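You operate a simulated robot arm through the tools that you are given. There is no shell and no other tool. Be economical: measure what you need, move in short steps, check, and stop when the job is done.

You run a simulated robot arm. Do the job below in one go: nothing can be reset, and whatever is moved stays where it is left.

## Task
Aim the yellow-band blower where its display shows heat and run it until the display shows 45 C or less.
Fine: all the way on HIGH if it starts over 60 C, else on LOW; tilt knob tight before it runs; leave it running.

Only the result counts: the job must be done as asked and must still hold three seconds after the hand-in. Knocking over, shifting, dropping, spilling or breaking anything else fails it.

## Robot
A 7-joint arm with a two-finger parallel gripper on a trunk, on a base that drives. Base frame: it is fixed to the floor where the robot stands at the start and does not move with it; the origin is under the middle of the robot, x ahead of it, y to its left, z up. Readings come in mm, degrees, newtons and seconds.
With the tool pointing down near the work surface it reaches from about 440 to 900 mm from the robot's upright axis, wherever it stands. Its first joint turns from -17.0 to 126.0 degrees. Places, roughly: switch of the round aisle post socket [200, -400, 800]; switch of the square aisle post socket [100, -600, 800]; yellow tilt knob [700, 0, 1000]; yellow-band blower [1000, -100, 1100]; yellow-band blower grille [1000, -300, 1000]; yellow-band heat display [700, 0, 800]; yellow-band run key [700, 100, 700]; yellow-band speed dial [600, 0, 700]. Payload 1.57 kg.
The tool frame sits at the grasp point between the pads (the TCP): z along the fingers, y along the line on which they close. The tips reach 30 mm beyond it. The gripper opens to 80 mm. The fingers are 17 mm wide and 12 mm thick; the gripper's body (40 by 82 mm) begins 80 mm behind the TCP.
Orientation is that of the tool frame in the base frame, as a unit quaternion [w, x, y, z]. With the fingers straight down and closing along the base's y, the tool's x points along the base's -x, its y along +y and its z along -z.

## Interface
- The arm moves only by the tool step_arm. Its argument "steps" is a list that holds one entry, the list of rows, each a list of 7 numbers: the shift along the tool's x, y, z in mm, then the turn, a rotation vector about the tool's x, y, z in degrees, then the gripper command, from -1 (fully open) to 1 (shut), values between in proportion. In form: [[[tx, ty, tz, wx, wy, wz, gripper], ...]]. A call has 1 to 10 rows; each row shifts and turns the commanded pose from where the row before left it, along the tool's axes as they then stand. Each row takes 0.2 s and may step no farther than 50 mm and 8.6 degrees from the row before; otherwise, or with a gripper value out of range, the whole call is refused. Where a pose cannot be reached the arm comes as near as it can. A force on the tool above 50 N (or 10 N above the force at the start of the call, whichever is more), or a blocked arm, ends the call early, and 0.2 s more pass. The fingers move at their own pace (about 45 mm/s each) and stop on an object; they squeeze with about 23 N. The grip force told is the motor's: it shows also when the fingers shut on nothing. Time passes only in rows, and 0.2 s behind the last, so rows that do not move let the fingers close. It gives the time, the measured TCP pose, the force on the tool (base axes), the opening and the grip force at its end, in the units of the frame above (readings bear some noise), with the torque about the TCP (base axes, N m) and any sound that the robot's microphone picked up.
- Cameras (640 x 400 px; columns grow to the right, rows downward): "scene" is now at [6.4, -244.6, 1273.3]; the picture's right is [-0.17, -0.99, 0.00], its down [-0.55, 0.10, -0.83] and it looks along [0.81, -0.14, -0.56] (base axes); focal length 214 px, centre (320, 200). "wrist" rides on the gripper at [72, -7, -122] in the tool frame; the picture's right is [0.09, 1.00, 0.00], its down [-0.84, 0.08, -0.54] and it looks along [-0.54, 0.05, 0.84] (tool axes); focal length 238 px, centre (320, 200). There is no depth. A picture from a camera that has moved, and an enlarged one, comes with that camera's place and axes in the base frame and with its lens.
- snapshot(camera): a new picture of that camera. It takes no simulated time.
- raise_lower(by): slides the trunk up (or, below 0, down) by that many mm; the arm and the scene camera ride with it, the base frame stays. It gives what a move gives, with no picture.
- drive_base(legs): drives the robot by 1 to 6 legs, each [ahead, left, turn to the left] in mm, mm and degrees, along the robot's own axes; the way and the turn of a leg run together, so that a leg with both is an arc; at most 1500 mm and 180 degrees a leg. The arm and the cameras ride along, it lands a little off, and it stops where it bumps. It gives what a move gives.
- pan_tilt(pan, tilt): turns the head with the scene camera to pan (to the left, within 109 degrees either way) and tilt (down, from -29 to 69), counted from straight ahead of the robot. It gives what a move gives.
- inspect(camera, box): a new picture of the part [left, top, right, bottom] of that camera's present view, enlarged. It takes no simulated time.
- hand_in(): hands the job in; it is judged then, once.

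Go step by step. Nothing tells you exact positions but the pictures and the camera data: compare them with the known pose of the tool, close in by small moves and look again before you grip or let go. The budget is 120 turns and 82 pictures, counting those below and the enlarged ones. Unless the task says otherwise, let go and move clear before handing in, and close with one line.

The tools are called after ">>>" as a command line: name --argument value ..., lists and objects as JSON in quotes. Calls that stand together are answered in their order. step_arm: Moves the arm, as the interface text tells. Its arguments: {"type":"object","properties":{"steps":{"type":"array","items":{"type":"array","items":{"type":"array","items":{"type":"number"}}}}},"required":["steps"]} The other tools are called the same way: raise_lower (by) slides the trunk up or down; drive_base (legs) drives the base; pan_tilt (pan, tilt) turns the head that bears the scene camera; snapshot (camera) takes a picture; inspect (camera, box) takes an enlarged picture of a part of a camera's view; hand_in () hands the job in.

At the start:

```text
time: 0.0
ee_pos: [511.1, 44.1, 1262.0]
tcp_rot: [0.0, 0.0, 1.0, 0.0]
wrist_force: [0.2, 0.8, -0.7]
torque: [-0.01, 0.0, 0.0]
gripper_width: 80.1
finger_force: 0.0
trunk travel left (down, up): [-650.0, 140.0]
robot x, y, heading: [0.1, 1.6, -0.0]
head pan, tilt: [-9.8, 34.3]
```

scene: 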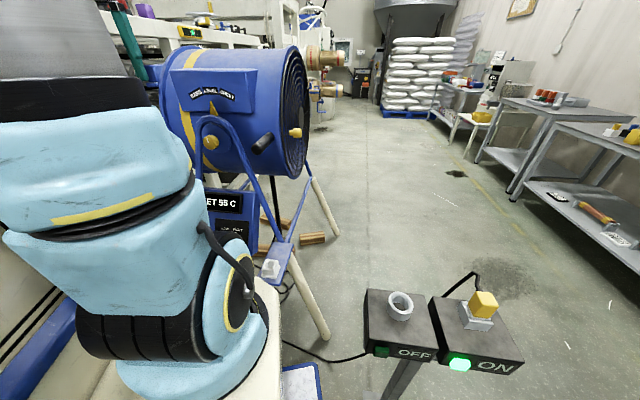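
wrist: 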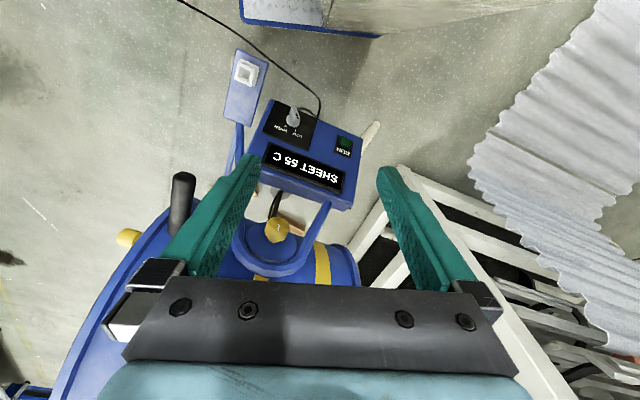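

The display seems to read "SHEET 55 C" (or 65), and I need it enlarged, along with the dial and the sockets.

>>> inspect --camera "wrist" --box '[200, 40, 400, 290]'

>>> inspect --camera "scene" --box '[150, 20, 350, 300]'

>>> inspect --camera "scene" --box '[250, 230, 550, 400]'

```text
1.60 times, centred on (300, 165) of wrist
camera zoom: at [438.8, 38.1, 1384.7], right [-0.09, 1.0, 0.0], down [0.84, 0.08, 0.54], along [0.54, 0.05, -0.84], focal length 381 px, centre (352, 256)
```

zoom: 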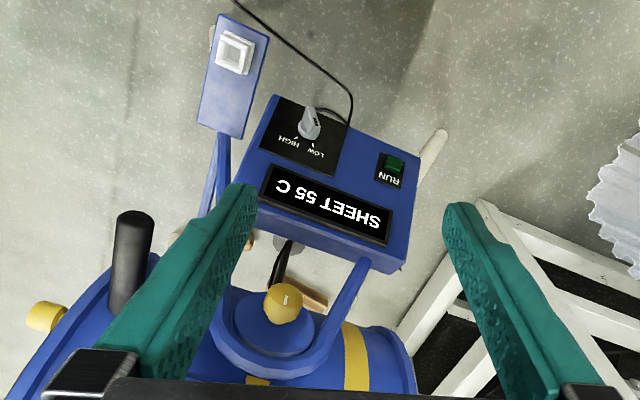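

```text
1.43 times, centred on (250, 160) of scene
camera zoom: at [6.4, -244.6, 1273.3], right [-0.17, -0.99, 0.0], down [-0.55, 0.1, -0.83], along [0.81, -0.14, -0.56], focal length 306 px, centre (420, 257)
```

zoom: 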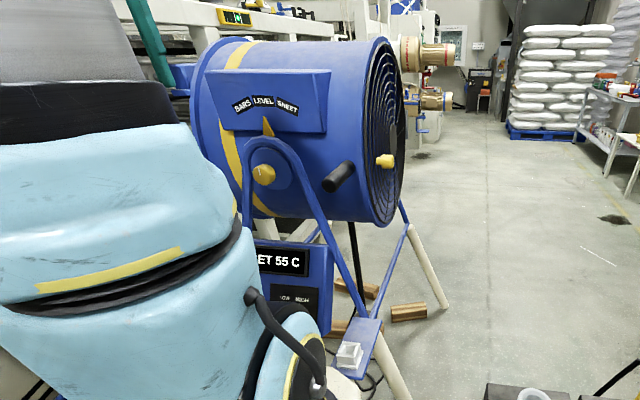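

```text
2.13 times, centred on (400, 315) of scene
camera zoom: at [6.4, -244.6, 1273.3], right [-0.17, -0.99, 0.0], down [-0.55, 0.1, -0.83], along [0.81, -0.14, -0.56], focal length 458 px, centre (149, -45)
```

zoom: 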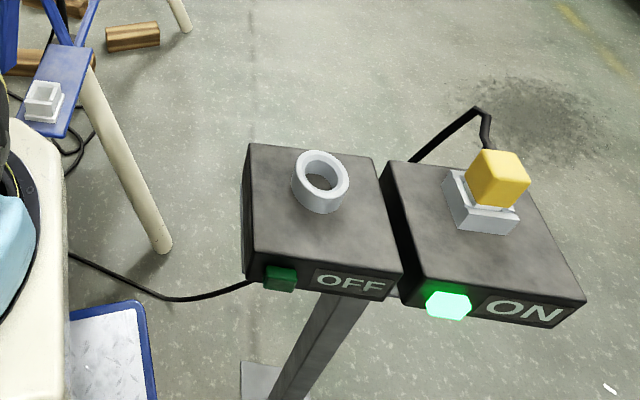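

The display reads 55 C at SHEET, so it needs LOW. Next I trace the cords from the post sockets.

>>> pan_tilt --pan -50 --tilt 50

>>> snapshot --camera "scene"

```text
time: 1.1
ee_pos: [509.9, 43.6, 1261.9]
tcp_rot: [-0.001, 0.0, 1.0, 0.0]
wrist_force: [-0.1, -0.2, -0.5]
torque: [0.0, 0.03, -0.02]
gripper_width: 80.3
finger_force: 0.0
trunk travel left (down, up): [-650.0, 140.0]
robot x, y, heading: [-1.2, 0.6, -0.3]
head pan, tilt: [-50.0, 50.0]
```

```text
76 pictures are left
camera scene: at [-31.2, -288.4, 1250.5], right [-0.77, -0.64, 0.0], down [-0.49, 0.59, -0.64], along [0.41, -0.49, -0.77], focal length 214 px, centre (320, 200)
```

scene: 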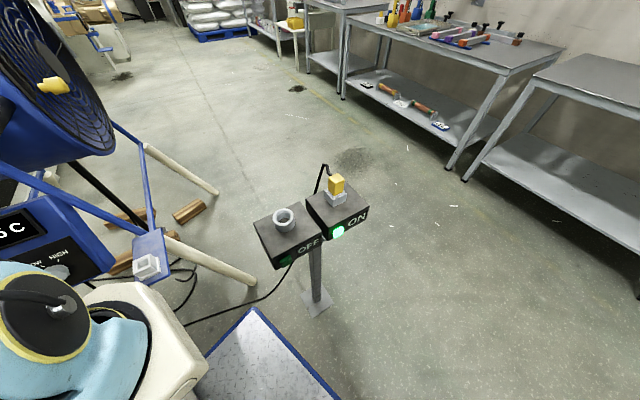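

The yellow plug's cord runs down to the blower and its socket is ON, so power is there. Next I measure the blower parts.

>>> pan_tilt --pan -5 --tilt 25

>>> inspect --camera "scene" --box '[120, 60, 380, 300]'

>>> snapshot --camera "scene"

```text
time: 2.2
ee_pos: [510.7, 45.3, 1262.5]
tcp_rot: [0.0, -0.001, 1.0, 0.0]
wrist_force: [0.4, -0.6, 0.0]
torque: [0.01, -0.03, -0.03]
gripper_width: 80.1
finger_force: 0.1
trunk travel left (down, up): [-650.0, 140.0]
robot x, y, heading: [0.1, -0.4, -0.1]
head pan, tilt: [-5.0, 25.0]
```

```text
1.67 times, centred on (250, 180) of scene
camera zoom: at [11.0, -237.6, 1287.9], right [-0.09, -1.0, 0.0], down [-0.42, 0.04, -0.91], along [0.9, -0.08, -0.42], focal length 358 px, centre (437, 233)
```

zoom: 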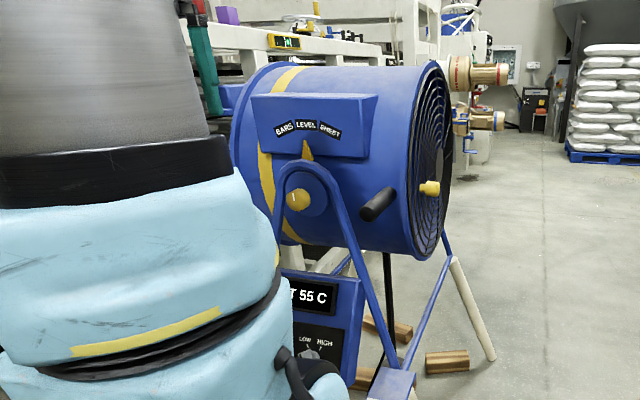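

```text
74 pictures are left
camera scene: at [11.0, -237.6, 1287.9], right [-0.09, -1.0, 0.0], down [-0.42, 0.04, -0.91], along [0.9, -0.08, -0.42], focal length 214 px, centre (320, 200)
```

scene: 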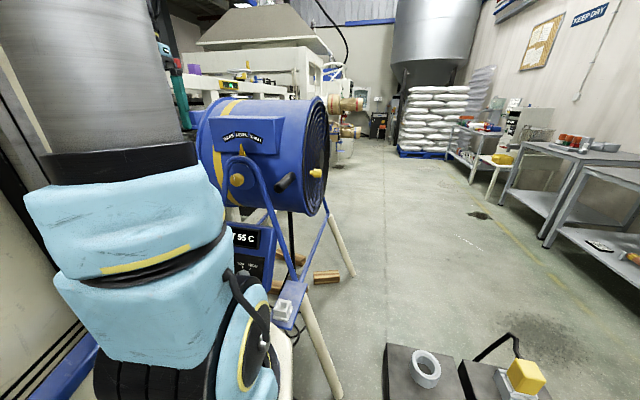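

Triangulated: knob about (725,-15,1044), handle tip about (629,-163,1044). The stand is yawed roughly -21°. I turn the tool to horizontal for a better look.

>>> step_arm --steps '[[[0, 0, -8, 0, -8.2, 0, -1], [0, 0, -8, 0, -8.2, 0, -1], [0, 0, -8, 0, -8.2, 0, -1], [0, 0, -8, 0, -8.2, 0, -1], [0, 0, -8, 0, -8.2, 0, -1], [0, 0, -8, 0, -8.2, 0, -1], [0, 0, -8, 0, -8.2, 0, -1], [0, 0, -8, 0, -8.2, 0, -1], [0, 0, -8, 0, -8.2, 0, -1], [0, 0, -8, 0, -8.2, 0, -1]]]'

>>> snapshot --camera "wrist"

>>> snapshot --camera "scene"

```text
time: 2.9
ee_pos: [514.2, 43.6, 1280.9]
tcp_rot: [0.159, 0.004, 0.987, 0.002]
wrist_force: [21.4, 6.9, -1.8]
torque: [-0.63, 1.88, -0.89]
gripper_width: 80.0
finger_force: 0.0
trunk travel left (down, up): [-650.0, 140.0]
robot x, y, heading: [2.1, -0.9, -0.1]
head pan, tilt: [-5.0, 25.0]
stopped in row 3: the force on the tool passed its limit at 68 N (the readings are from after the stop); the commanded pose is now the measured one
```

```text
73 pictures are left
camera wrist: at [408.2, 37.8, 1375.0], right [-0.08, 1.0, -0.02], down [0.63, 0.07, 0.78], along [0.78, 0.05, -0.63], focal length 238 px, centre (320, 200)
```

wrist: 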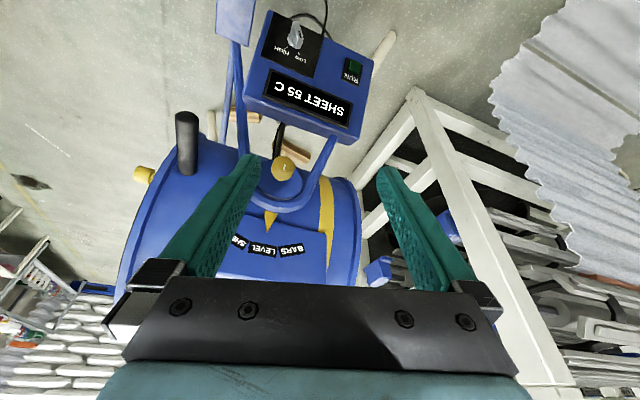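

```text
72 pictures are left
camera scene: at [12.2, -237.1, 1287.9], right [-0.09, -1.0, 0.0], down [-0.42, 0.04, -0.91], along [0.9, -0.08, -0.42], focal length 214 px, centre (320, 200)
```

scene: 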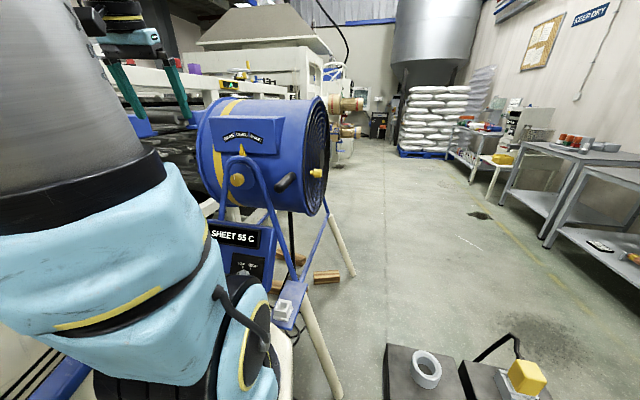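

Something pushed back at 68 N, perhaps the hand against the forearm. I check whether the force persists and try an easing move.

>>> step_arm --steps '[[[0, 0, 0, 0, 0, 0, -1], [0, 0, 0, 0, 3, 0, -1], [0, 0, 0, 0, 0, 0, -1]]]'

>>> pan_tilt --pan 25 --tilt 10

>>> snapshot --camera "scene"

```text
time: 3.7
ee_pos: [512.1, 43.9, 1283.2]
tcp_rot: [0.132, 0.003, 0.991, 0.001]
wrist_force: [-0.7, -0.2, -1.0]
torque: [0.0, -0.01, -0.03]
gripper_width: 80.2
finger_force: 0.1
trunk travel left (down, up): [-650.0, 140.0]
robot x, y, heading: [0.9, 0.0, -0.1]
head pan, tilt: [-5.0, 25.0]
```

```text
time: 4.6
ee_pos: [511.7, 43.9, 1280.7]
tcp_rot: [0.132, 0.003, 0.991, 0.002]
wrist_force: [-0.9, 0.1, 0.6]
torque: [0.0, -0.01, 0.0]
gripper_width: 80.2
finger_force: 0.0
trunk travel left (down, up): [-650.0, 140.0]
robot x, y, heading: [-0.6, -4.2, -0.0]
head pan, tilt: [25.0, 10.0]
```

```text
71 pictures are left
camera scene: at [3.4, -190.2, 1312.3], right [0.42, -0.91, 0.0], down [-0.16, -0.07, -0.98], along [0.89, 0.42, -0.17], focal length 214 px, centre (320, 200)
```

scene: 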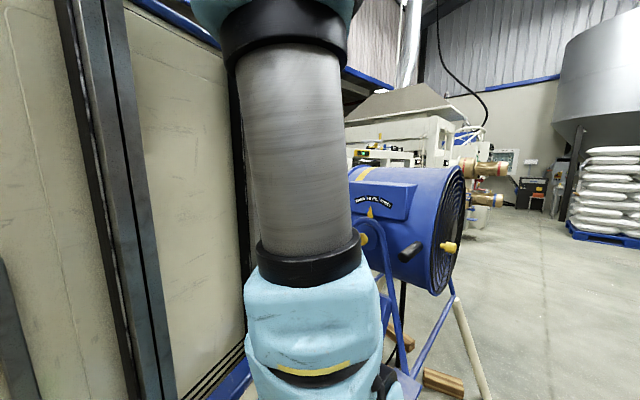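

The force is gone now. I move forward and up slightly, then pitch again slowly.

>>> step_arm --steps '[[[-34, 0, -11.5, 0, 0, 0, -1], [-34, 0, -11.5, 0, 0, 0, -1], [0, 0, 0, 0, -4, 0, -1], [0, 0, 0, 0, -4, 0, -1], [0, 0, 0, 0, -4, 0, -1], [0, 0, 0, 0, -4, 0, -1], [0, 0, 0, 0, -4, 0, -1], [0, 0, 0, 0, -4, 0, -1]]]'

>>> snapshot --camera "scene"

```text
time: 6.4
ee_pos: [571.8, 42.4, 1322.9]
tcp_rot: [0.335, 0.004, 0.942, 0.001]
wrist_force: [0.2, -0.8, -0.2]
torque: [0.02, -0.01, -0.02]
gripper_width: 79.7
finger_force: 0.1
trunk travel left (down, up): [-650.0, 140.0]
robot x, y, heading: [1.0, -0.9, -0.1]
head pan, tilt: [25.0, 10.0]
```

```text
70 pictures are left
camera scene: at [3.6, -190.2, 1312.3], right [0.42, -0.91, 0.0], down [-0.16, -0.07, -0.98], along [0.89, 0.42, -0.17], focal length 214 px, centre (320, 200)
```

scene: 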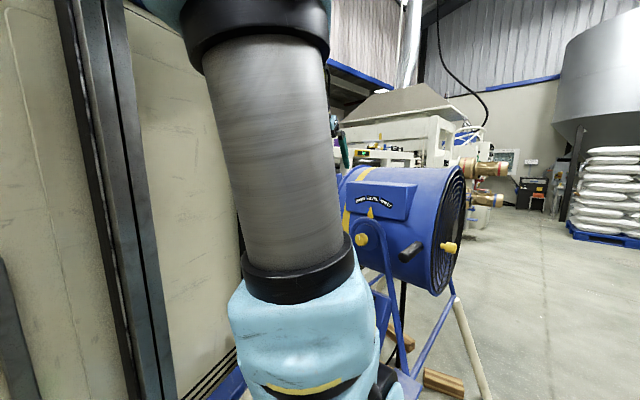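

That worked. I continue pitching to horizontal.

>>> step_arm --steps '[[[0, 0, 0, 0, -5.1, 0, -1], [0, 0, 0, 0, -5.1, 0, -1], [0, 0, 0, 0, -5.1, 0, -1], [0, 0, 0, 0, -5.1, 0, -1], [0, 0, 0, 0, -5.1, 0, -1], [0, 0, 0, 0, -5.1, 0, -1], [0, 0, 0, 0, -5.1, 0, -1], [0, 0, 0, 0, -5.1, 0, -1], [0, 0, 0, 0, -5.1, 0, -1], [0, 0, 0, 0, -5.1, 0, -1]]]'

>>> snapshot --camera "scene"

>>> snapshot --camera "wrist"

```text
time: 7.4
ee_pos: [588.8, 59.7, 1415.5]
tcp_rot: [0.555, 0.023, 0.83, 0.044]
wrist_force: [-0.5, 0.2, -0.9]
torque: [0.01, 0.0, -0.01]
gripper_width: 80.0
finger_force: 0.0
out of reach, approached as far as the arm can: row 5
trunk travel left (down, up): [-650.0, 140.0]
robot x, y, heading: [1.2, -2.7, 0.0]
head pan, tilt: [25.0, 10.0]
stopped in row 5: the arm was blocked; the commanded pose is now the measured one
```

```text
69 pictures are left
camera scene: at [6.1, -188.7, 1310.3], right [0.42, -0.91, 0.0], down [-0.16, -0.07, -0.98], along [0.89, 0.42, -0.18], focal length 214 px, centre (320, 200)
```

scene: 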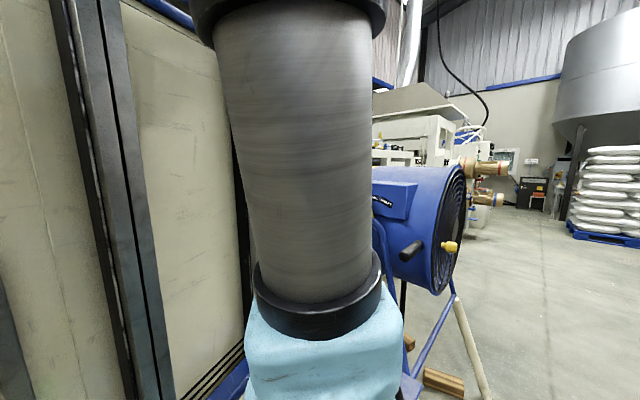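

```text
68 pictures are left
camera wrist: at [450.2, 52.9, 1394.7], right [-0.05, 1.0, 0.01], down [-0.18, -0.02, 0.98], along [0.98, 0.04, 0.18], focal length 238 px, centre (320, 200)
```

wrist: 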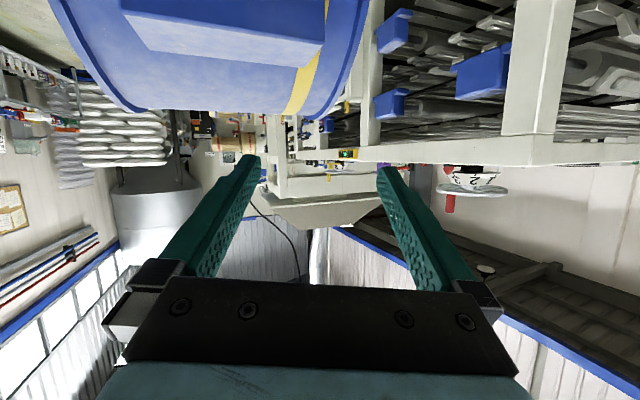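

Horizontal isn't reachable this close in; I'd like to back the robot up, so I look at the space behind first.

>>> pan_tilt --pan -109 --tilt 45

>>> snapshot --camera "scene"

>>> pan_tilt --pan 109 --tilt 45

>>> snapshot --camera "scene"

```text
time: 9.6
ee_pos: [589.8, 59.4, 1413.8]
tcp_rot: [0.554, 0.021, 0.831, 0.043]
wrist_force: [0.6, 0.1, -0.8]
torque: [0.03, 0.01, 0.0]
gripper_width: 80.0
finger_force: 0.0
trunk travel left (down, up): [-650.0, 140.0]
robot x, y, heading: [-0.8, 2.1, -0.1]
head pan, tilt: [-108.9, 45.0]
```

```text
67 pictures are left
camera scene: at [-104.5, -306.1, 1257.9], right [-0.95, 0.32, 0.0], down [0.23, 0.67, -0.71], along [-0.23, -0.67, -0.71], focal length 214 px, centre (320, 200)
```

scene: 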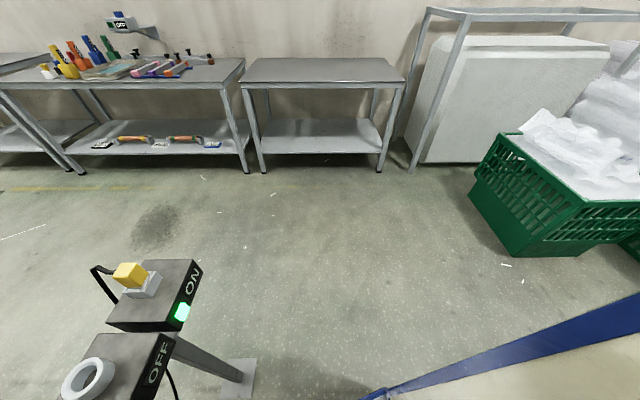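

```text
time: 12.7
ee_pos: [588.8, 58.5, 1414.9]
tcp_rot: [0.554, 0.02, 0.831, 0.044]
wrist_force: [-1.0, 0.5, 0.6]
torque: [0.01, -0.01, -0.02]
gripper_width: 80.0
finger_force: 0.0
trunk travel left (down, up): [-650.0, 140.0]
robot x, y, heading: [1.4, 1.0, -0.1]
head pan, tilt: [108.9, 45.0]
```

```text
66 pictures are left
camera scene: at [-105.3, -152.5, 1257.7], right [0.95, 0.32, 0.0], down [0.23, -0.67, -0.71], along [-0.23, 0.67, -0.71], focal length 214 px, centre (320, 200)
```

scene: 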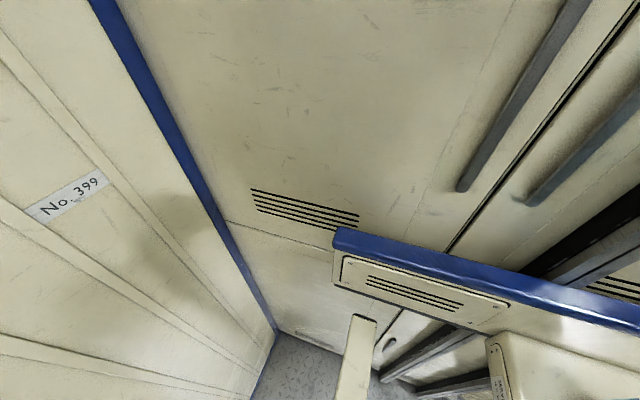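

There are vertical blue edges at about x=-415 behind; they could be a machine or the robot's own body. I back up a little and check.

>>> drive_base --legs '[[-60, 0, 0]]'

>>> snapshot --camera "scene"

```text
time: 13.7
ee_pos: [528.6, 59.4, 1415.4]
tcp_rot: [0.554, 0.02, 0.831, 0.045]
wrist_force: [-0.7, -0.3, 0.0]
torque: [0.0, 0.0, 0.01]
gripper_width: 79.9
finger_force: 0.1
trunk travel left (down, up): [-650.0, 140.0]
robot x, y, heading: [-58.9, -1.4, -0.1]
head pan, tilt: [108.9, 45.0]
```

```text
65 pictures are left
camera scene: at [-165.2, -152.6, 1257.7], right [0.95, 0.32, 0.0], down [0.23, -0.67, -0.71], along [-0.23, 0.67, -0.71], focal length 214 px, centre (320, 200)
```

scene: 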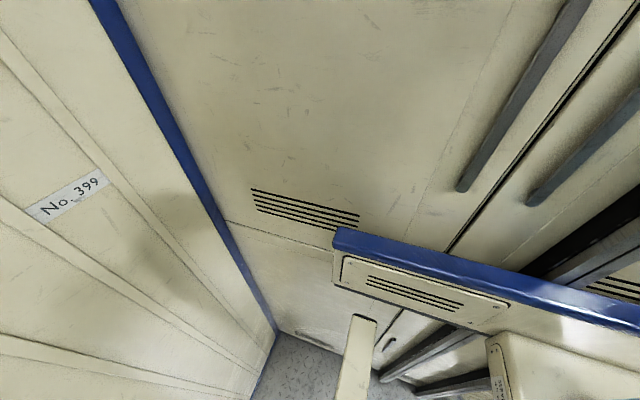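

Identical view, so that cabinet is the robot's own body. I back up 120 mm more.

>>> drive_base --legs '[[-120, 0, 0]]'

>>> pan_tilt --pan 0 --tilt 15

>>> step_arm --steps '[[[0, 0, 15, 0, 0, 0, -1], [40, 0, 20, 0, 0, 0, -1], [40, 0, 20, 0, 0, 0, -1], [40, 0, 20, 0, 0, 0, -1]]]'

>>> snapshot --camera "scene"

```text
time: 14.9
ee_pos: [407.1, 59.3, 1416.8]
tcp_rot: [0.555, 0.022, 0.83, 0.043]
wrist_force: [-0.1, -0.4, 0.1]
torque: [0.0, 0.02, 0.02]
gripper_width: 80.1
finger_force: 0.1
trunk travel left (down, up): [-650.0, 140.0]
robot x, y, heading: [-177.0, 0.3, 0.1]
head pan, tilt: [108.9, 45.0]
```

```text
time: 16.8
ee_pos: [406.0, 58.6, 1416.9]
tcp_rot: [0.556, 0.021, 0.83, 0.045]
wrist_force: [0.3, -0.3, 0.0]
torque: [-0.04, -0.01, -0.03]
gripper_width: 80.2
finger_force: 0.0
trunk travel left (down, up): [-650.0, 140.0]
robot x, y, heading: [-180.4, -3.9, 0.2]
head pan, tilt: [0.0, 15.0]
```

```text
time: 17.6
ee_pos: [429.4, 87.5, 1462.9]
tcp_rot: [0.645, 0.034, 0.758, 0.091]
wrist_force: [0.0, 0.6, -0.2]
torque: [-0.01, -0.02, -0.02]
gripper_width: 80.0
finger_force: 0.2
trunk travel left (down, up): [-650.0, 140.0]
robot x, y, heading: [-178.7, 4.4, 0.1]
head pan, tilt: [0.0, 15.0]
stopped in row 4: the arm was blocked; the commanded pose is now the measured one
```

```text
64 pictures are left
camera scene: at [-169.1, -229.7, 1302.9], right [0.0, -1.0, 0.0], down [-0.26, 0.0, -0.97], along [0.97, 0.0, -0.26], focal length 214 px, centre (320, 200)
```

scene: 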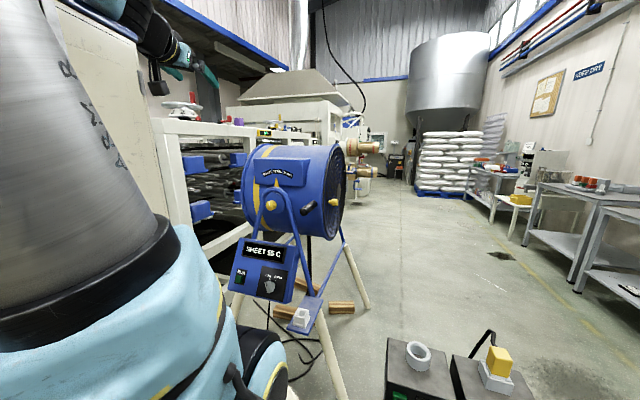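

The wrist was simply too folded near the axis. It's almost horizontal now, so I extend forward above the level of the drum.

>>> step_arm --steps '[[[0, 0, 30, 0, 0, 0, -1], [0, 0, 30, 0, 0, 0, -1], [0, 0, 30, 0, 0, 0, -1], [0, 0, 30, 0, 0, 0, -1], [0, 0, 30, 0, 0, 0, -1]]]'

>>> snapshot --camera "scene"

```text
time: 19.0
ee_pos: [562.0, 112.4, 1462.7]
tcp_rot: [0.652, 0.03, 0.749, 0.112]
wrist_force: [-1.3, -0.5, -0.3]
torque: [-0.02, 0.0, 0.0]
gripper_width: 80.4
finger_force: 0.0
trunk travel left (down, up): [-650.0, 140.0]
robot x, y, heading: [-181.0, -2.6, 0.4]
head pan, tilt: [0.0, 15.0]
stopped in row 5: the arm was blocked; the commanded pose is now the measured one
```

```text
63 pictures are left
camera scene: at [-177.3, -229.4, 1307.3], right [0.0, -1.0, 0.0], down [-0.25, 0.0, -0.97], along [0.97, 0.0, -0.25], focal length 214 px, centre (320, 200)
```

scene: 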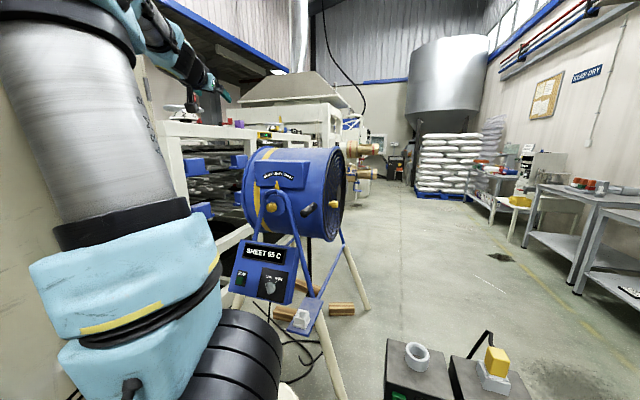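

The arm is freer now. I check the display again and the scale plate.

>>> inspect --camera "scene" --box '[210, 130, 370, 330]'

>>> step_arm --steps '[[[20, 0, 0, 0, 0, 0, -1], [20, 0, 0, 0, 0, 0, -1], [20, 0, 0, 0, 0, 0, -1], [20, 0, 0, 0, 0, 0, -1]]]'

```text
2.00 times, centred on (290, 230) of scene
camera zoom: at [-177.3, -229.4, 1307.3], right [0.0, -1.0, 0.0], down [-0.25, 0.0, -0.97], along [0.97, 0.0, -0.25], focal length 429 px, centre (380, 140)
```

zoom: 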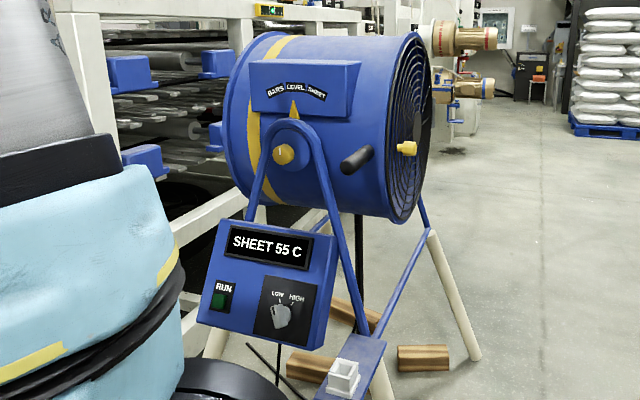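

```text
time: 19.9
ee_pos: [560.1, 122.6, 1500.3]
tcp_rot: [0.703, 0.041, 0.693, 0.154]
wrist_force: [-0.9, -0.6, -0.2]
torque: [0.0, -0.02, 0.02]
gripper_width: 80.1
finger_force: 0.1
trunk travel left (down, up): [-650.0, 140.0]
robot x, y, heading: [-180.8, 0.9, 0.1]
head pan, tilt: [0.0, 15.0]
stopped in row 4: the arm was blocked; the commanded pose is now the measured one
```

The IK seems limited by wrist flexion, so I keep the arm high relative to the shoulder and lower the trunk instead.

>>> raise_lower --by -350

>>> step_arm --steps '[[[0, -10, 0, 4, 0, -2, -1], [0, -10, 0, 4, 0, -2, -1], [0, -10, 0, 4, 0, -2, -1], [0, -10, 0, 4, 0, -2, -1], [0, -10, 0, 4, 0, -2, -1]]]'

>>> snapshot --camera "scene"

```text
time: 21.0
ee_pos: [546.5, 100.7, 1570.0]
tcp_rot: [0.756, 0.06, 0.62, 0.2]
wrist_force: [0.0, -0.7, 0.5]
torque: [0.02, 0.01, -0.02]
gripper_width: 80.2
finger_force: 0.1
trunk travel left (down, up): [-606.0, 184.0]
robot x, y, heading: [-179.0, -1.4, -0.0]
head pan, tilt: [0.0, 15.0]
stopped: the arm was blocked; the commanded pose is now the measured one
```

```text
time: 22.4
ee_pos: [545.3, 7.1, 1563.0]
tcp_rot: [0.742, 0.162, 0.649, 0.045]
wrist_force: [-0.4, -0.3, 0.1]
torque: [0.0, -0.03, 0.04]
gripper_width: 80.0
finger_force: 0.0
trunk travel left (down, up): [-606.0, 184.0]
robot x, y, heading: [-178.6, 1.1, 0.2]
head pan, tilt: [0.0, 15.0]
stopped in row 5: the arm was blocked; the commanded pose is now the measured one
```

```text
61 pictures are left
camera scene: at [-176.3, -243.4, 1254.5], right [0.0, -1.0, -0.01], down [-0.25, 0.01, -0.97], along [0.97, 0.0, -0.25], focal length 214 px, centre (320, 200)
```

scene: 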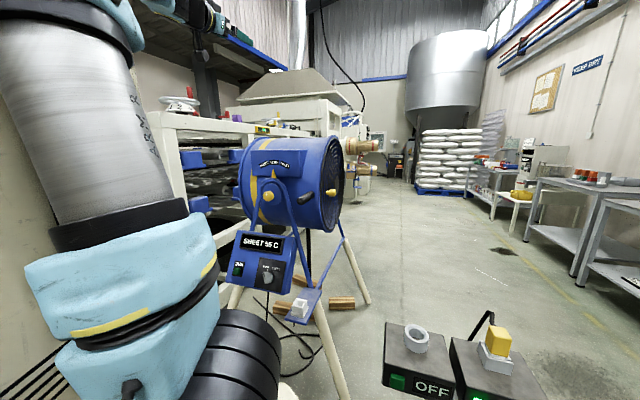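

The arm is near limits; I bring it back toward a comfortable tool-down pitch while lowering.

>>> step_arm --steps '[[[0, 0, 0, 0, 6, 0, -1], [0, 0, 0, 0, 6, 0, -1], [0, 0, 0, 0, 6, 0, -1], [0, 0, 0, 0, 6, 0, -1], [0, 0, 0, 0, 6, 0, -1], [0, 0, 0, 0, 6, 0, -1], [0, 0, 0, 0, 6, 0, -1], [0, 0, 0, 0, 6, 0, -1]]]'

>>> pan_tilt --pan 30 --tilt -25

>>> snapshot --camera "scene"

```text
time: 24.2
ee_pos: [503.2, 12.8, 1522.6]
tcp_rot: [0.417, 0.126, 0.895, 0.1]
wrist_force: [-0.4, -0.4, -0.4]
torque: [-0.03, -0.01, 0.0]
gripper_width: 80.0
finger_force: 0.1
out of reach, approached as far as the arm can: row 6, 7, 8
trunk travel left (down, up): [-606.0, 184.0]
robot x, y, heading: [-179.6, 1.4, 0.1]
head pan, tilt: [0.0, 15.0]
```

```text
time: 25.3
ee_pos: [504.0, 12.9, 1522.6]
tcp_rot: [0.416, 0.127, 0.895, 0.1]
wrist_force: [-0.3, 0.0, -0.7]
torque: [0.01, 0.01, -0.01]
gripper_width: 79.9
finger_force: 0.0
trunk travel left (down, up): [-606.0, 184.0]
robot x, y, heading: [-179.0, 0.7, -0.0]
head pan, tilt: [30.0, -25.0]
```

```text
60 pictures are left
camera scene: at [-203.9, -202.1, 1318.7], right [0.5, -0.87, 0.0], down [0.37, 0.22, -0.9], along [0.78, 0.45, 0.43], focal length 214 px, centre (320, 200)
```

scene: 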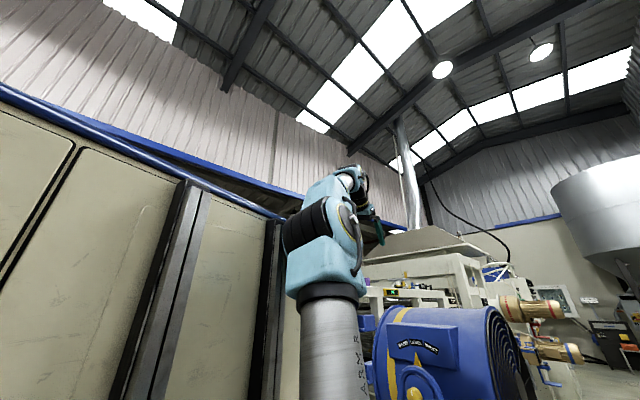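

The elbow is at about z 1420 with the forearm pointing up. I undo the roll and bring the tool down with the present pitch.

>>> step_arm --steps '[[[0, 0, 0, 0, 0, -5.4, -1], [0, 0, 0, 0, 0, -5.4, -1], [0, 0, 0, 0, 0, -5.4, -1], [0, 0, 0, 0, 0, -5.4, -1], [23, 0, 19, 0, 0, 0, -1], [23, 0, 19, 0, 0, 0, -1], [23, 0, 19, 0, 0, 0, -1], [23, 0, 19, 0, 0, 0, -1], [23, 0, 19, 0, 0, 0, -1], [23, 0, 19, 0, 0, 0, -1]]]'

>>> snapshot --camera "scene"

```text
time: 27.5
ee_pos: [509.9, 26.2, 1338.3]
tcp_rot: [0.423, -0.047, 0.905, 0.013]
wrist_force: [0.5, -0.3, 0.1]
torque: [-0.01, 0.01, 0.01]
gripper_width: 80.0
finger_force: 0.0
trunk travel left (down, up): [-606.0, 184.0]
robot x, y, heading: [-178.7, 0.7, -0.2]
head pan, tilt: [30.0, -25.0]
```

```text
59 pictures are left
camera scene: at [-199.8, -194.3, 1320.3], right [0.5, -0.87, 0.0], down [0.37, 0.21, -0.91], along [0.78, 0.45, 0.42], focal length 214 px, centre (320, 200)
```

scene: 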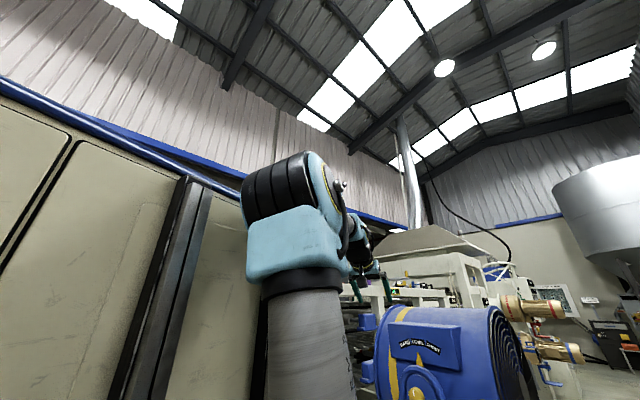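

Good progress. I continue downward, then pitch up a bit.

>>> step_arm --steps '[[[31, 0, 26, 0, 0, 0, -1], [31, 0, 26, 0, 0, 0, -1], [31, 0, 26, 0, 0, 0, -1], [31, 0, 26, 0, 0, 0, -1], [31, 0, 26, 0, 0, 0, -1], [0, 0, 0, 0, -5, 0, -1], [0, 0, 0, 0, -5, 0, -1], [0, 0, 0, 0, -5, 0, -1], [0, 0, 0, 0, -5, 0, -1]]]'

>>> snapshot --camera "scene"

```text
time: 29.7
ee_pos: [511.4, -3.3, 1142.4]
tcp_rot: [0.575, -0.012, 0.816, 0.056]
wrist_force: [-0.2, -0.5, -1.3]
torque: [-0.02, 0.0, -0.01]
gripper_width: 80.2
finger_force: 0.0
trunk travel left (down, up): [-606.0, 184.0]
robot x, y, heading: [-180.0, 2.3, -0.1]
head pan, tilt: [30.0, -25.0]
stopped in row 9: the arm was blocked; the commanded pose is now the measured one
```

```text
58 pictures are left
camera scene: at [-203.4, -205.7, 1316.4], right [0.5, -0.87, -0.01], down [0.37, 0.22, -0.9], along [0.78, 0.45, 0.43], focal length 214 px, centre (320, 200)
```

scene: 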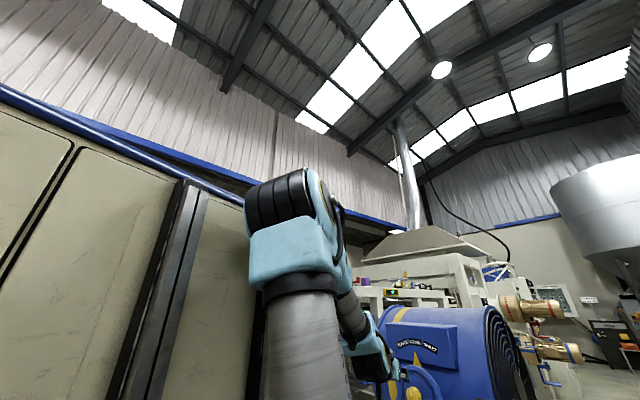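

Now I move outward at this pitch and then pitch further.

>>> step_arm --steps '[[[-8, 8, 23, 0, 0, 0, -1], [-8, 8, 23, 0, 0, 0, -1], [-8, 8, 23, 0, 0, 0, -1], [0, 0, 0, 0, -4, 0, -1], [0, 0, 0, 0, -4, 0, -1], [0, 0, 0, 0, -4, 0, -1], [0, 0, 0, 0, -4, 0, -1]]]'

>>> pan_tilt --pan 10 --tilt 20

>>> snapshot --camera "scene"

```text
time: 31.3
ee_pos: [567.7, 25.3, 1161.8]
tcp_rot: [0.687, -0.008, 0.724, 0.059]
wrist_force: [-0.3, 0.3, 0.1]
torque: [-0.03, -0.01, 0.0]
gripper_width: 79.8
finger_force: 0.0
out of reach, approached as far as the arm can: row 6, 7
trunk travel left (down, up): [-606.0, 184.0]
robot x, y, heading: [-183.5, 0.6, 0.0]
head pan, tilt: [30.0, -25.0]
```

```text
time: 32.4
ee_pos: [568.8, 27.0, 1161.8]
tcp_rot: [0.686, -0.008, 0.725, 0.059]
wrist_force: [-0.2, -0.2, -0.1]
torque: [-0.04, 0.0, 0.0]
gripper_width: 80.0
finger_force: 0.1
trunk travel left (down, up): [-606.0, 184.0]
robot x, y, heading: [-178.2, 2.7, 0.2]
head pan, tilt: [10.0, 20.0]
```

```text
57 pictures are left
camera scene: at [-172.3, -225.4, 1250.3], right [0.18, -0.98, -0.01], down [-0.33, -0.05, -0.94], along [0.93, 0.17, -0.34], focal length 214 px, centre (320, 200)
```

scene: 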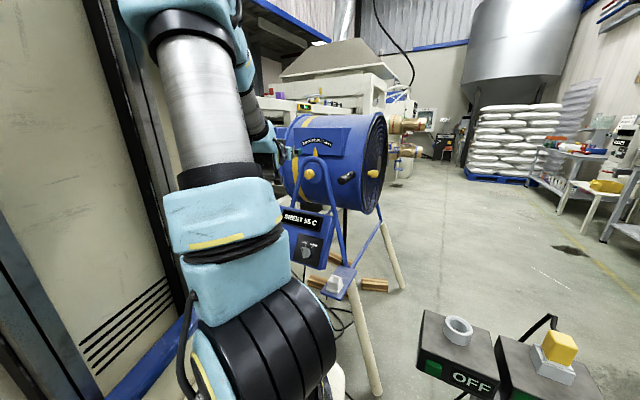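

The tool is nearly horizontal. I yaw it toward -21° and lower via the trunk.

>>> step_arm --steps '[[[0, 0, 5, 4.5, 0, 0, -1], [0, 0, 5, 4.5, 0, 0, -1], [0, 0, 5, 4.5, 0, 0, -1], [0, 0, 5, 4.5, 0, 0, -1], [0, 0, 5, 4.5, 0, 0, -1], [0, 0, 5, 4, 0, 0, -1]]]'

>>> raise_lower --by -105

>>> snapshot --camera "scene"

>>> snapshot --camera "wrist"

```text
time: 34.0
ee_pos: [565.3, -64.5, 1183.0]
tcp_rot: [0.657, 0.175, 0.717, -0.151]
wrist_force: [0.1, -0.1, 0.3]
torque: [0.01, 0.01, 0.01]
gripper_width: 79.9
finger_force: 0.1
out of reach, approached as far as the arm can: row 1, 2, 3, 4, 5, 6
trunk travel left (down, up): [-606.0, 184.0]
robot x, y, heading: [-175.8, -2.6, 0.2]
head pan, tilt: [10.0, 20.0]
stopped in row 6: the arm was blocked; the commanded pose is now the measured one
```

```text
time: 35.4
ee_pos: [565.1, -64.5, 1091.7]
tcp_rot: [0.664, 0.186, 0.71, -0.146]
wrist_force: [0.3, -0.1, -0.1]
torque: [-0.02, 0.04, -0.02]
gripper_width: 80.1
finger_force: 0.1
trunk travel left (down, up): [-501.0, 289.0]
robot x, y, heading: [-177.7, -1.4, 0.2]
head pan, tilt: [10.0, 20.0]
```

```text
56 pictures are left
camera scene: at [-168.9, -227.1, 1144.3], right [0.17, -0.98, -0.01], down [-0.34, -0.05, -0.94], along [0.93, 0.17, -0.34], focal length 214 px, centre (320, 200)
```

scene: 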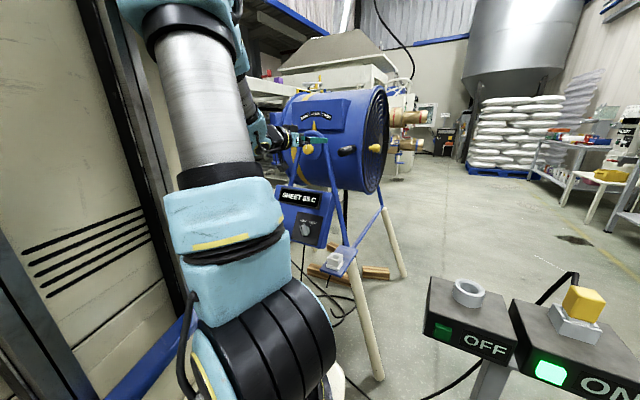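

```text
55 pictures are left
camera wrist: at [450.1, -9.6, 1029.4], right [0.45, 0.89, -0.05], down [-0.4, 0.26, 0.88], along [0.8, -0.38, 0.48], focal length 238 px, centre (320, 200)
```

wrist: 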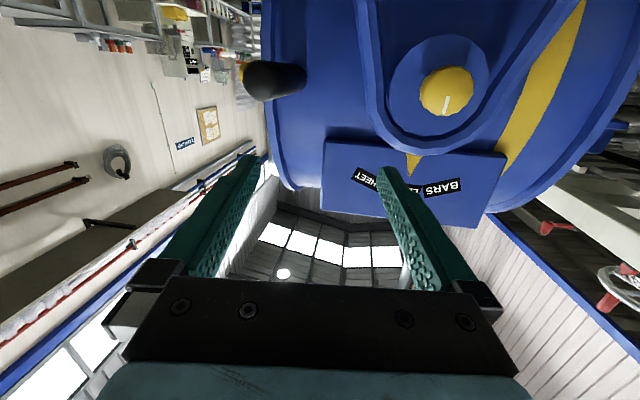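

Tool is well aligned; knob confirmed at (725,-15,1040) with a visible mark pointing up, and the axis yaw is about -17°. I go to a standoff in front of the knob.

>>> step_arm --steps '[[[12, 26, 11, 0, 0, 0, -1], [12, 26, 11, 0, 0, 0, -1], [12, 26, 11, 0, 0, 0, -1], [12, 26, 11, 0, 0, 0, -1], [0, 0, 0, -5, 0, 0, -1], [0, 0, 0, -5, -4, 0, -1]]]'

>>> snapshot --camera "wrist"

```text
time: 37.0
ee_pos: [575.4, -41.4, 1099.1]
tcp_rot: [0.698, 0.132, 0.699, -0.078]
wrist_force: [-0.1, -0.8, -0.8]
torque: [0.02, 0.03, -0.03]
gripper_width: 80.0
finger_force: 0.1
out of reach, approached as far as the arm can: row 1, 2, 3, 4
trunk travel left (down, up): [-501.0, 289.0]
robot x, y, heading: [-181.3, -2.9, -0.1]
head pan, tilt: [10.0, 20.0]
stopped in row 6: the arm was blocked; the commanded pose is now the measured one
```

```text
54 pictures are left
camera wrist: at [457.0, -5.3, 1029.4], right [0.29, 0.96, -0.02], down [-0.5, 0.17, 0.85], along [0.81, -0.24, 0.53], focal length 238 px, centre (320, 200)
```

wrist: 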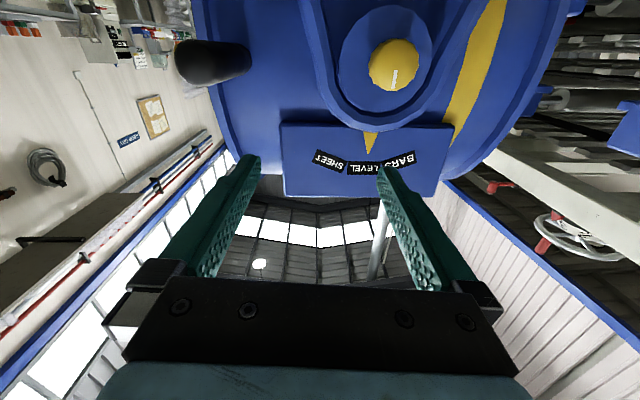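

Low relative heights are limited, so I lower the trunk more and then move forward/up with the arm.

>>> raise_lower --by -120

>>> step_arm --steps '[[[-15, 12, 15, 0, 0, 0, -1], [-15, 12, 15, 0, 0, 0, -1], [-15, 12, 15, 0, 0, 0, -1], [-10, 12, 15, 0, 0, 0, -1]]]'

>>> snapshot --camera "wrist"

```text
time: 38.5
ee_pos: [566.0, -35.4, 991.9]
tcp_rot: [0.703, 0.135, 0.695, -0.069]
wrist_force: [-0.1, 0.0, 0.5]
torque: [-0.01, 0.04, -0.03]
gripper_width: 80.0
finger_force: 0.1
trunk travel left (down, up): [-381.0, 409.0]
robot x, y, heading: [-177.0, -0.7, 0.3]
head pan, tilt: [10.0, 20.0]
```

```text
time: 39.7
ee_pos: [619.1, -34.6, 1055.2]
tcp_rot: [0.701, 0.14, 0.694, -0.087]
wrist_force: [0.0, -1.1, -0.1]
torque: [0.01, 0.0, -0.02]
gripper_width: 79.8
finger_force: 0.0
out of reach, approached as far as the arm can: row 4
trunk travel left (down, up): [-381.0, 409.0]
robot x, y, heading: [-179.7, -0.0, -0.0]
head pan, tilt: [10.0, 20.0]
stopped in row 4: the arm was blocked; the commanded pose is now the measured one
```

```text
53 pictures are left
camera wrist: at [502.4, 4.0, 983.2], right [0.32, 0.95, -0.02], down [-0.51, 0.18, 0.84], along [0.8, -0.26, 0.54], focal length 238 px, centre (320, 200)
```

wrist: 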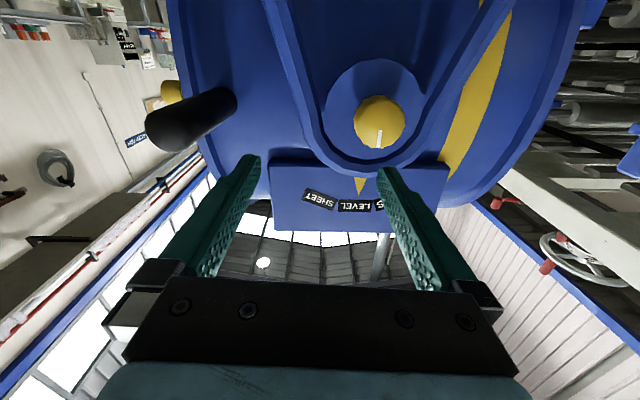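

Forward and up worked; I repeat with another trunk lowering to relieve the wrist.

>>> raise_lower --by -100

>>> step_arm --steps '[[[-25, 5, 0, 0, 0, 0, -1], [-25, 10, 0, 0, 0, 0, -1], [-25, 10, 0, 0, 0, 0, -1], [-10, 15, 5, 0, 0, 0, -1]]]'

>>> pan_tilt --pan 25 --tilt -5

>>> snapshot --camera "scene"

```text
time: 41.0
ee_pos: [617.6, -31.2, 962.4]
tcp_rot: [0.704, 0.143, 0.691, -0.082]
wrist_force: [0.8, -0.1, -0.6]
torque: [-0.03, 0.01, -0.01]
gripper_width: 79.7
finger_force: 0.0
trunk travel left (down, up): [-281.0, 509.0]
robot x, y, heading: [-181.9, -2.5, 0.1]
head pan, tilt: [10.0, 20.0]
```

```text
time: 42.2
ee_pos: [637.9, -41.0, 1049.2]
tcp_rot: [0.702, 0.166, 0.686, -0.095]
wrist_force: [-0.1, 0.7, 0.3]
torque: [-0.03, 0.0, 0.02]
gripper_width: 80.0
finger_force: 0.0
trunk travel left (down, up): [-281.0, 509.0]
robot x, y, heading: [-180.5, 0.5, -0.0]
head pan, tilt: [10.0, 20.0]
stopped in row 4: the arm was blocked; the commanded pose is now the measured one
```

```text
time: 43.1
ee_pos: [638.0, -39.2, 1053.3]
tcp_rot: [0.702, 0.164, 0.686, -0.093]
wrist_force: [0.2, 0.1, -1.2]
torque: [0.02, -0.03, -0.01]
gripper_width: 80.0
finger_force: 0.0
trunk travel left (down, up): [-281.0, 509.0]
robot x, y, heading: [-181.8, -0.7, -0.1]
head pan, tilt: [25.0, -5.0]
```

```text
52 pictures are left
camera scene: at [-178.6, -201.5, 965.0], right [0.42, -0.91, -0.01], down [0.07, 0.05, -1.0], along [0.9, 0.42, 0.09], focal length 214 px, centre (320, 200)
```

scene: 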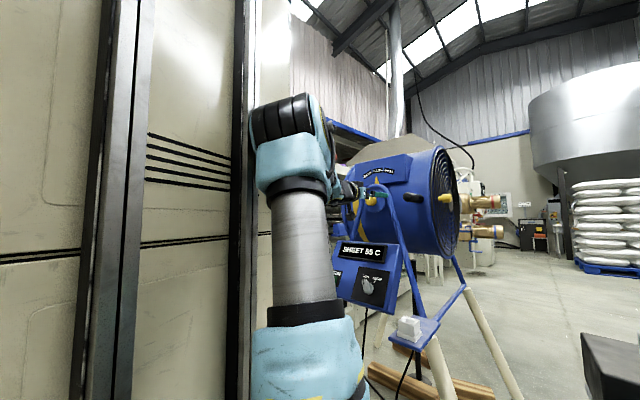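

The arm balks at moving left, so I shift the base left by 45 mm instead.

>>> drive_base --legs '[[0, 45, 0]]'

>>> snapshot --camera "wrist"

```text
time: 44.0
ee_pos: [638.3, 6.2, 1053.6]
tcp_rot: [0.702, 0.163, 0.687, -0.093]
wrist_force: [-0.7, -0.3, 0.3]
torque: [0.0, 0.0, 0.01]
gripper_width: 79.5
finger_force: 0.0
trunk travel left (down, up): [-281.0, 509.0]
robot x, y, heading: [-180.9, 45.0, -0.1]
head pan, tilt: [25.0, -5.0]
```

```text
51 pictures are left
camera wrist: at [524.6, 50.4, 982.0], right [0.36, 0.93, 0.01], down [-0.51, 0.19, 0.84], along [0.78, -0.31, 0.55], focal length 238 px, centre (320, 200)
```

wrist: 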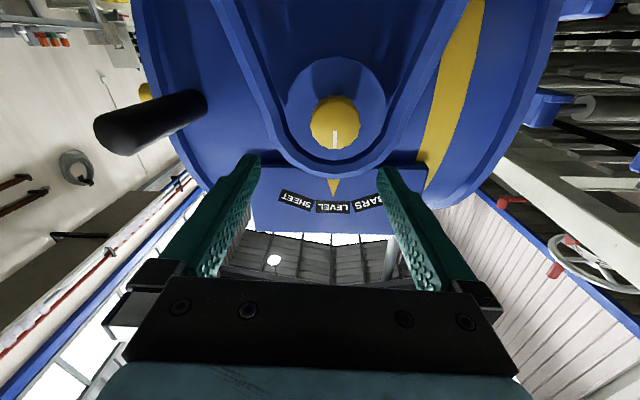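

Knob is consistently at (725,-14.5,1039) and the tool is level, yawed -21°. I correct sideways and down, then approach.

>>> step_arm --steps '[[[7, 4, 5, 0, 0, 0, -1], [7, 4, 5, 0, 0, 0, -1], [0, 4, 10, 0, 0, 0, -1]]]'

>>> snapshot --camera "wrist"

```text
time: 44.8
ee_pos: [638.7, 0.6, 1059.7]
tcp_rot: [0.707, 0.172, 0.681, -0.085]
wrist_force: [-0.1, 0.6, 0.0]
torque: [-0.02, -0.02, 0.0]
gripper_width: 80.2
finger_force: 0.0
out of reach, approached as far as the arm can: row 3
trunk travel left (down, up): [-281.0, 509.0]
robot x, y, heading: [-179.4, 43.4, 0.3]
head pan, tilt: [25.0, -5.0]
```

```text
50 pictures are left
camera wrist: at [526.7, 47.1, 985.8], right [0.36, 0.93, 0.04], down [-0.53, 0.17, 0.83], along [0.77, -0.32, 0.55], focal length 238 px, centre (320, 200)
```

wrist: 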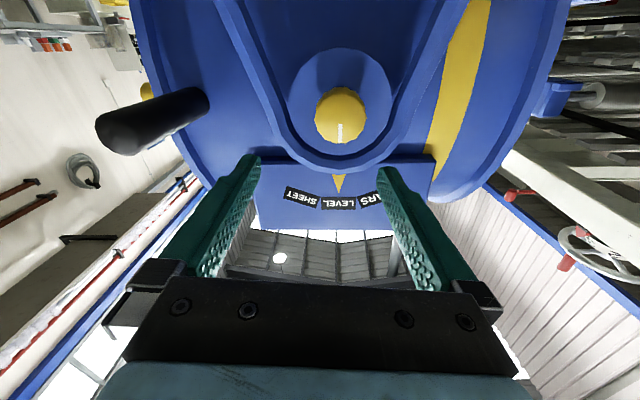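

The forearm is nearly collinear with the tool (singular). Lowering the trunk further so the forearm rises toward the wrist should free it.

>>> raise_lower --by -90

>>> step_arm --steps '[[[-20, 0, 0, 0, 0, 0, -1], [-20, 0, 0, 0, 0, 0, -1], [-20, 0, 0, 0, 0, 0, -1], [-15, 0, 0, 0, 0, 0, -1]]]'

>>> raise_lower --by -90

>>> step_arm --steps '[[[-20, 0, 0, 0, 0, 0, -1], [-20, 0, 0, 0, 0, 0, -1], [-20, 0, 0, 0, 0, 0, -1], [-15, 0, 0, 0, 0, 0, -1]]]'

>>> snapshot --camera "scene"

```text
time: 46.0
ee_pos: [641.0, -1.0, 965.7]
tcp_rot: [0.706, 0.175, 0.681, -0.087]
wrist_force: [-0.1, -0.9, -0.2]
torque: [0.04, 0.03, -0.03]
gripper_width: 80.0
finger_force: 0.1
trunk travel left (down, up): [-191.0, 599.0]
robot x, y, heading: [-182.1, 44.9, -0.0]
head pan, tilt: [25.0, -5.0]
```

```text
time: 47.2
ee_pos: [640.5, -27.6, 1035.5]
tcp_rot: [0.704, 0.185, 0.68, -0.094]
wrist_force: [-0.2, 0.8, 0.3]
torque: [-0.03, 0.01, -0.03]
gripper_width: 80.2
finger_force: 0.2
trunk travel left (down, up): [-191.0, 599.0]
robot x, y, heading: [-179.5, 47.5, 0.2]
head pan, tilt: [25.0, -5.0]
stopped in row 4: the arm was blocked; the commanded pose is now the measured one
```

```text
time: 48.5
ee_pos: [632.2, -21.5, 957.1]
tcp_rot: [0.707, 0.186, 0.676, -0.087]
wrist_force: [-0.8, 0.3, -0.1]
torque: [0.0, 0.0, 0.02]
gripper_width: 79.9
finger_force: 0.0
trunk travel left (down, up): [-101.0, 689.0]
robot x, y, heading: [-178.7, 43.8, 0.2]
head pan, tilt: [25.0, -5.0]
```

```text
time: 49.7
ee_pos: [659.5, -55.9, 998.6]
tcp_rot: [0.688, 0.19, 0.687, -0.134]
wrist_force: [-0.1, -0.8, 0.4]
torque: [0.02, 0.02, -0.01]
gripper_width: 79.7
finger_force: 0.1
trunk travel left (down, up): [-101.0, 689.0]
robot x, y, heading: [-178.4, 44.7, 0.3]
head pan, tilt: [25.0, -5.0]
stopped in row 4: the arm was blocked; the commanded pose is now the measured one
```

```text
49 pictures are left
camera scene: at [-167.6, -152.1, 794.9], right [0.42, -0.91, -0.01], down [0.06, 0.04, -1.0], along [0.9, 0.42, 0.07], focal length 214 px, centre (320, 200)
```

scene: 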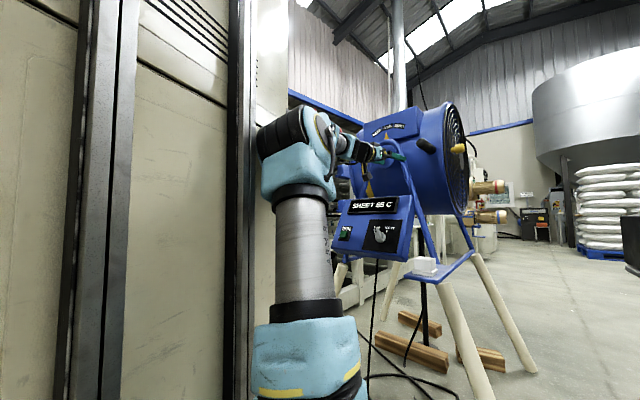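

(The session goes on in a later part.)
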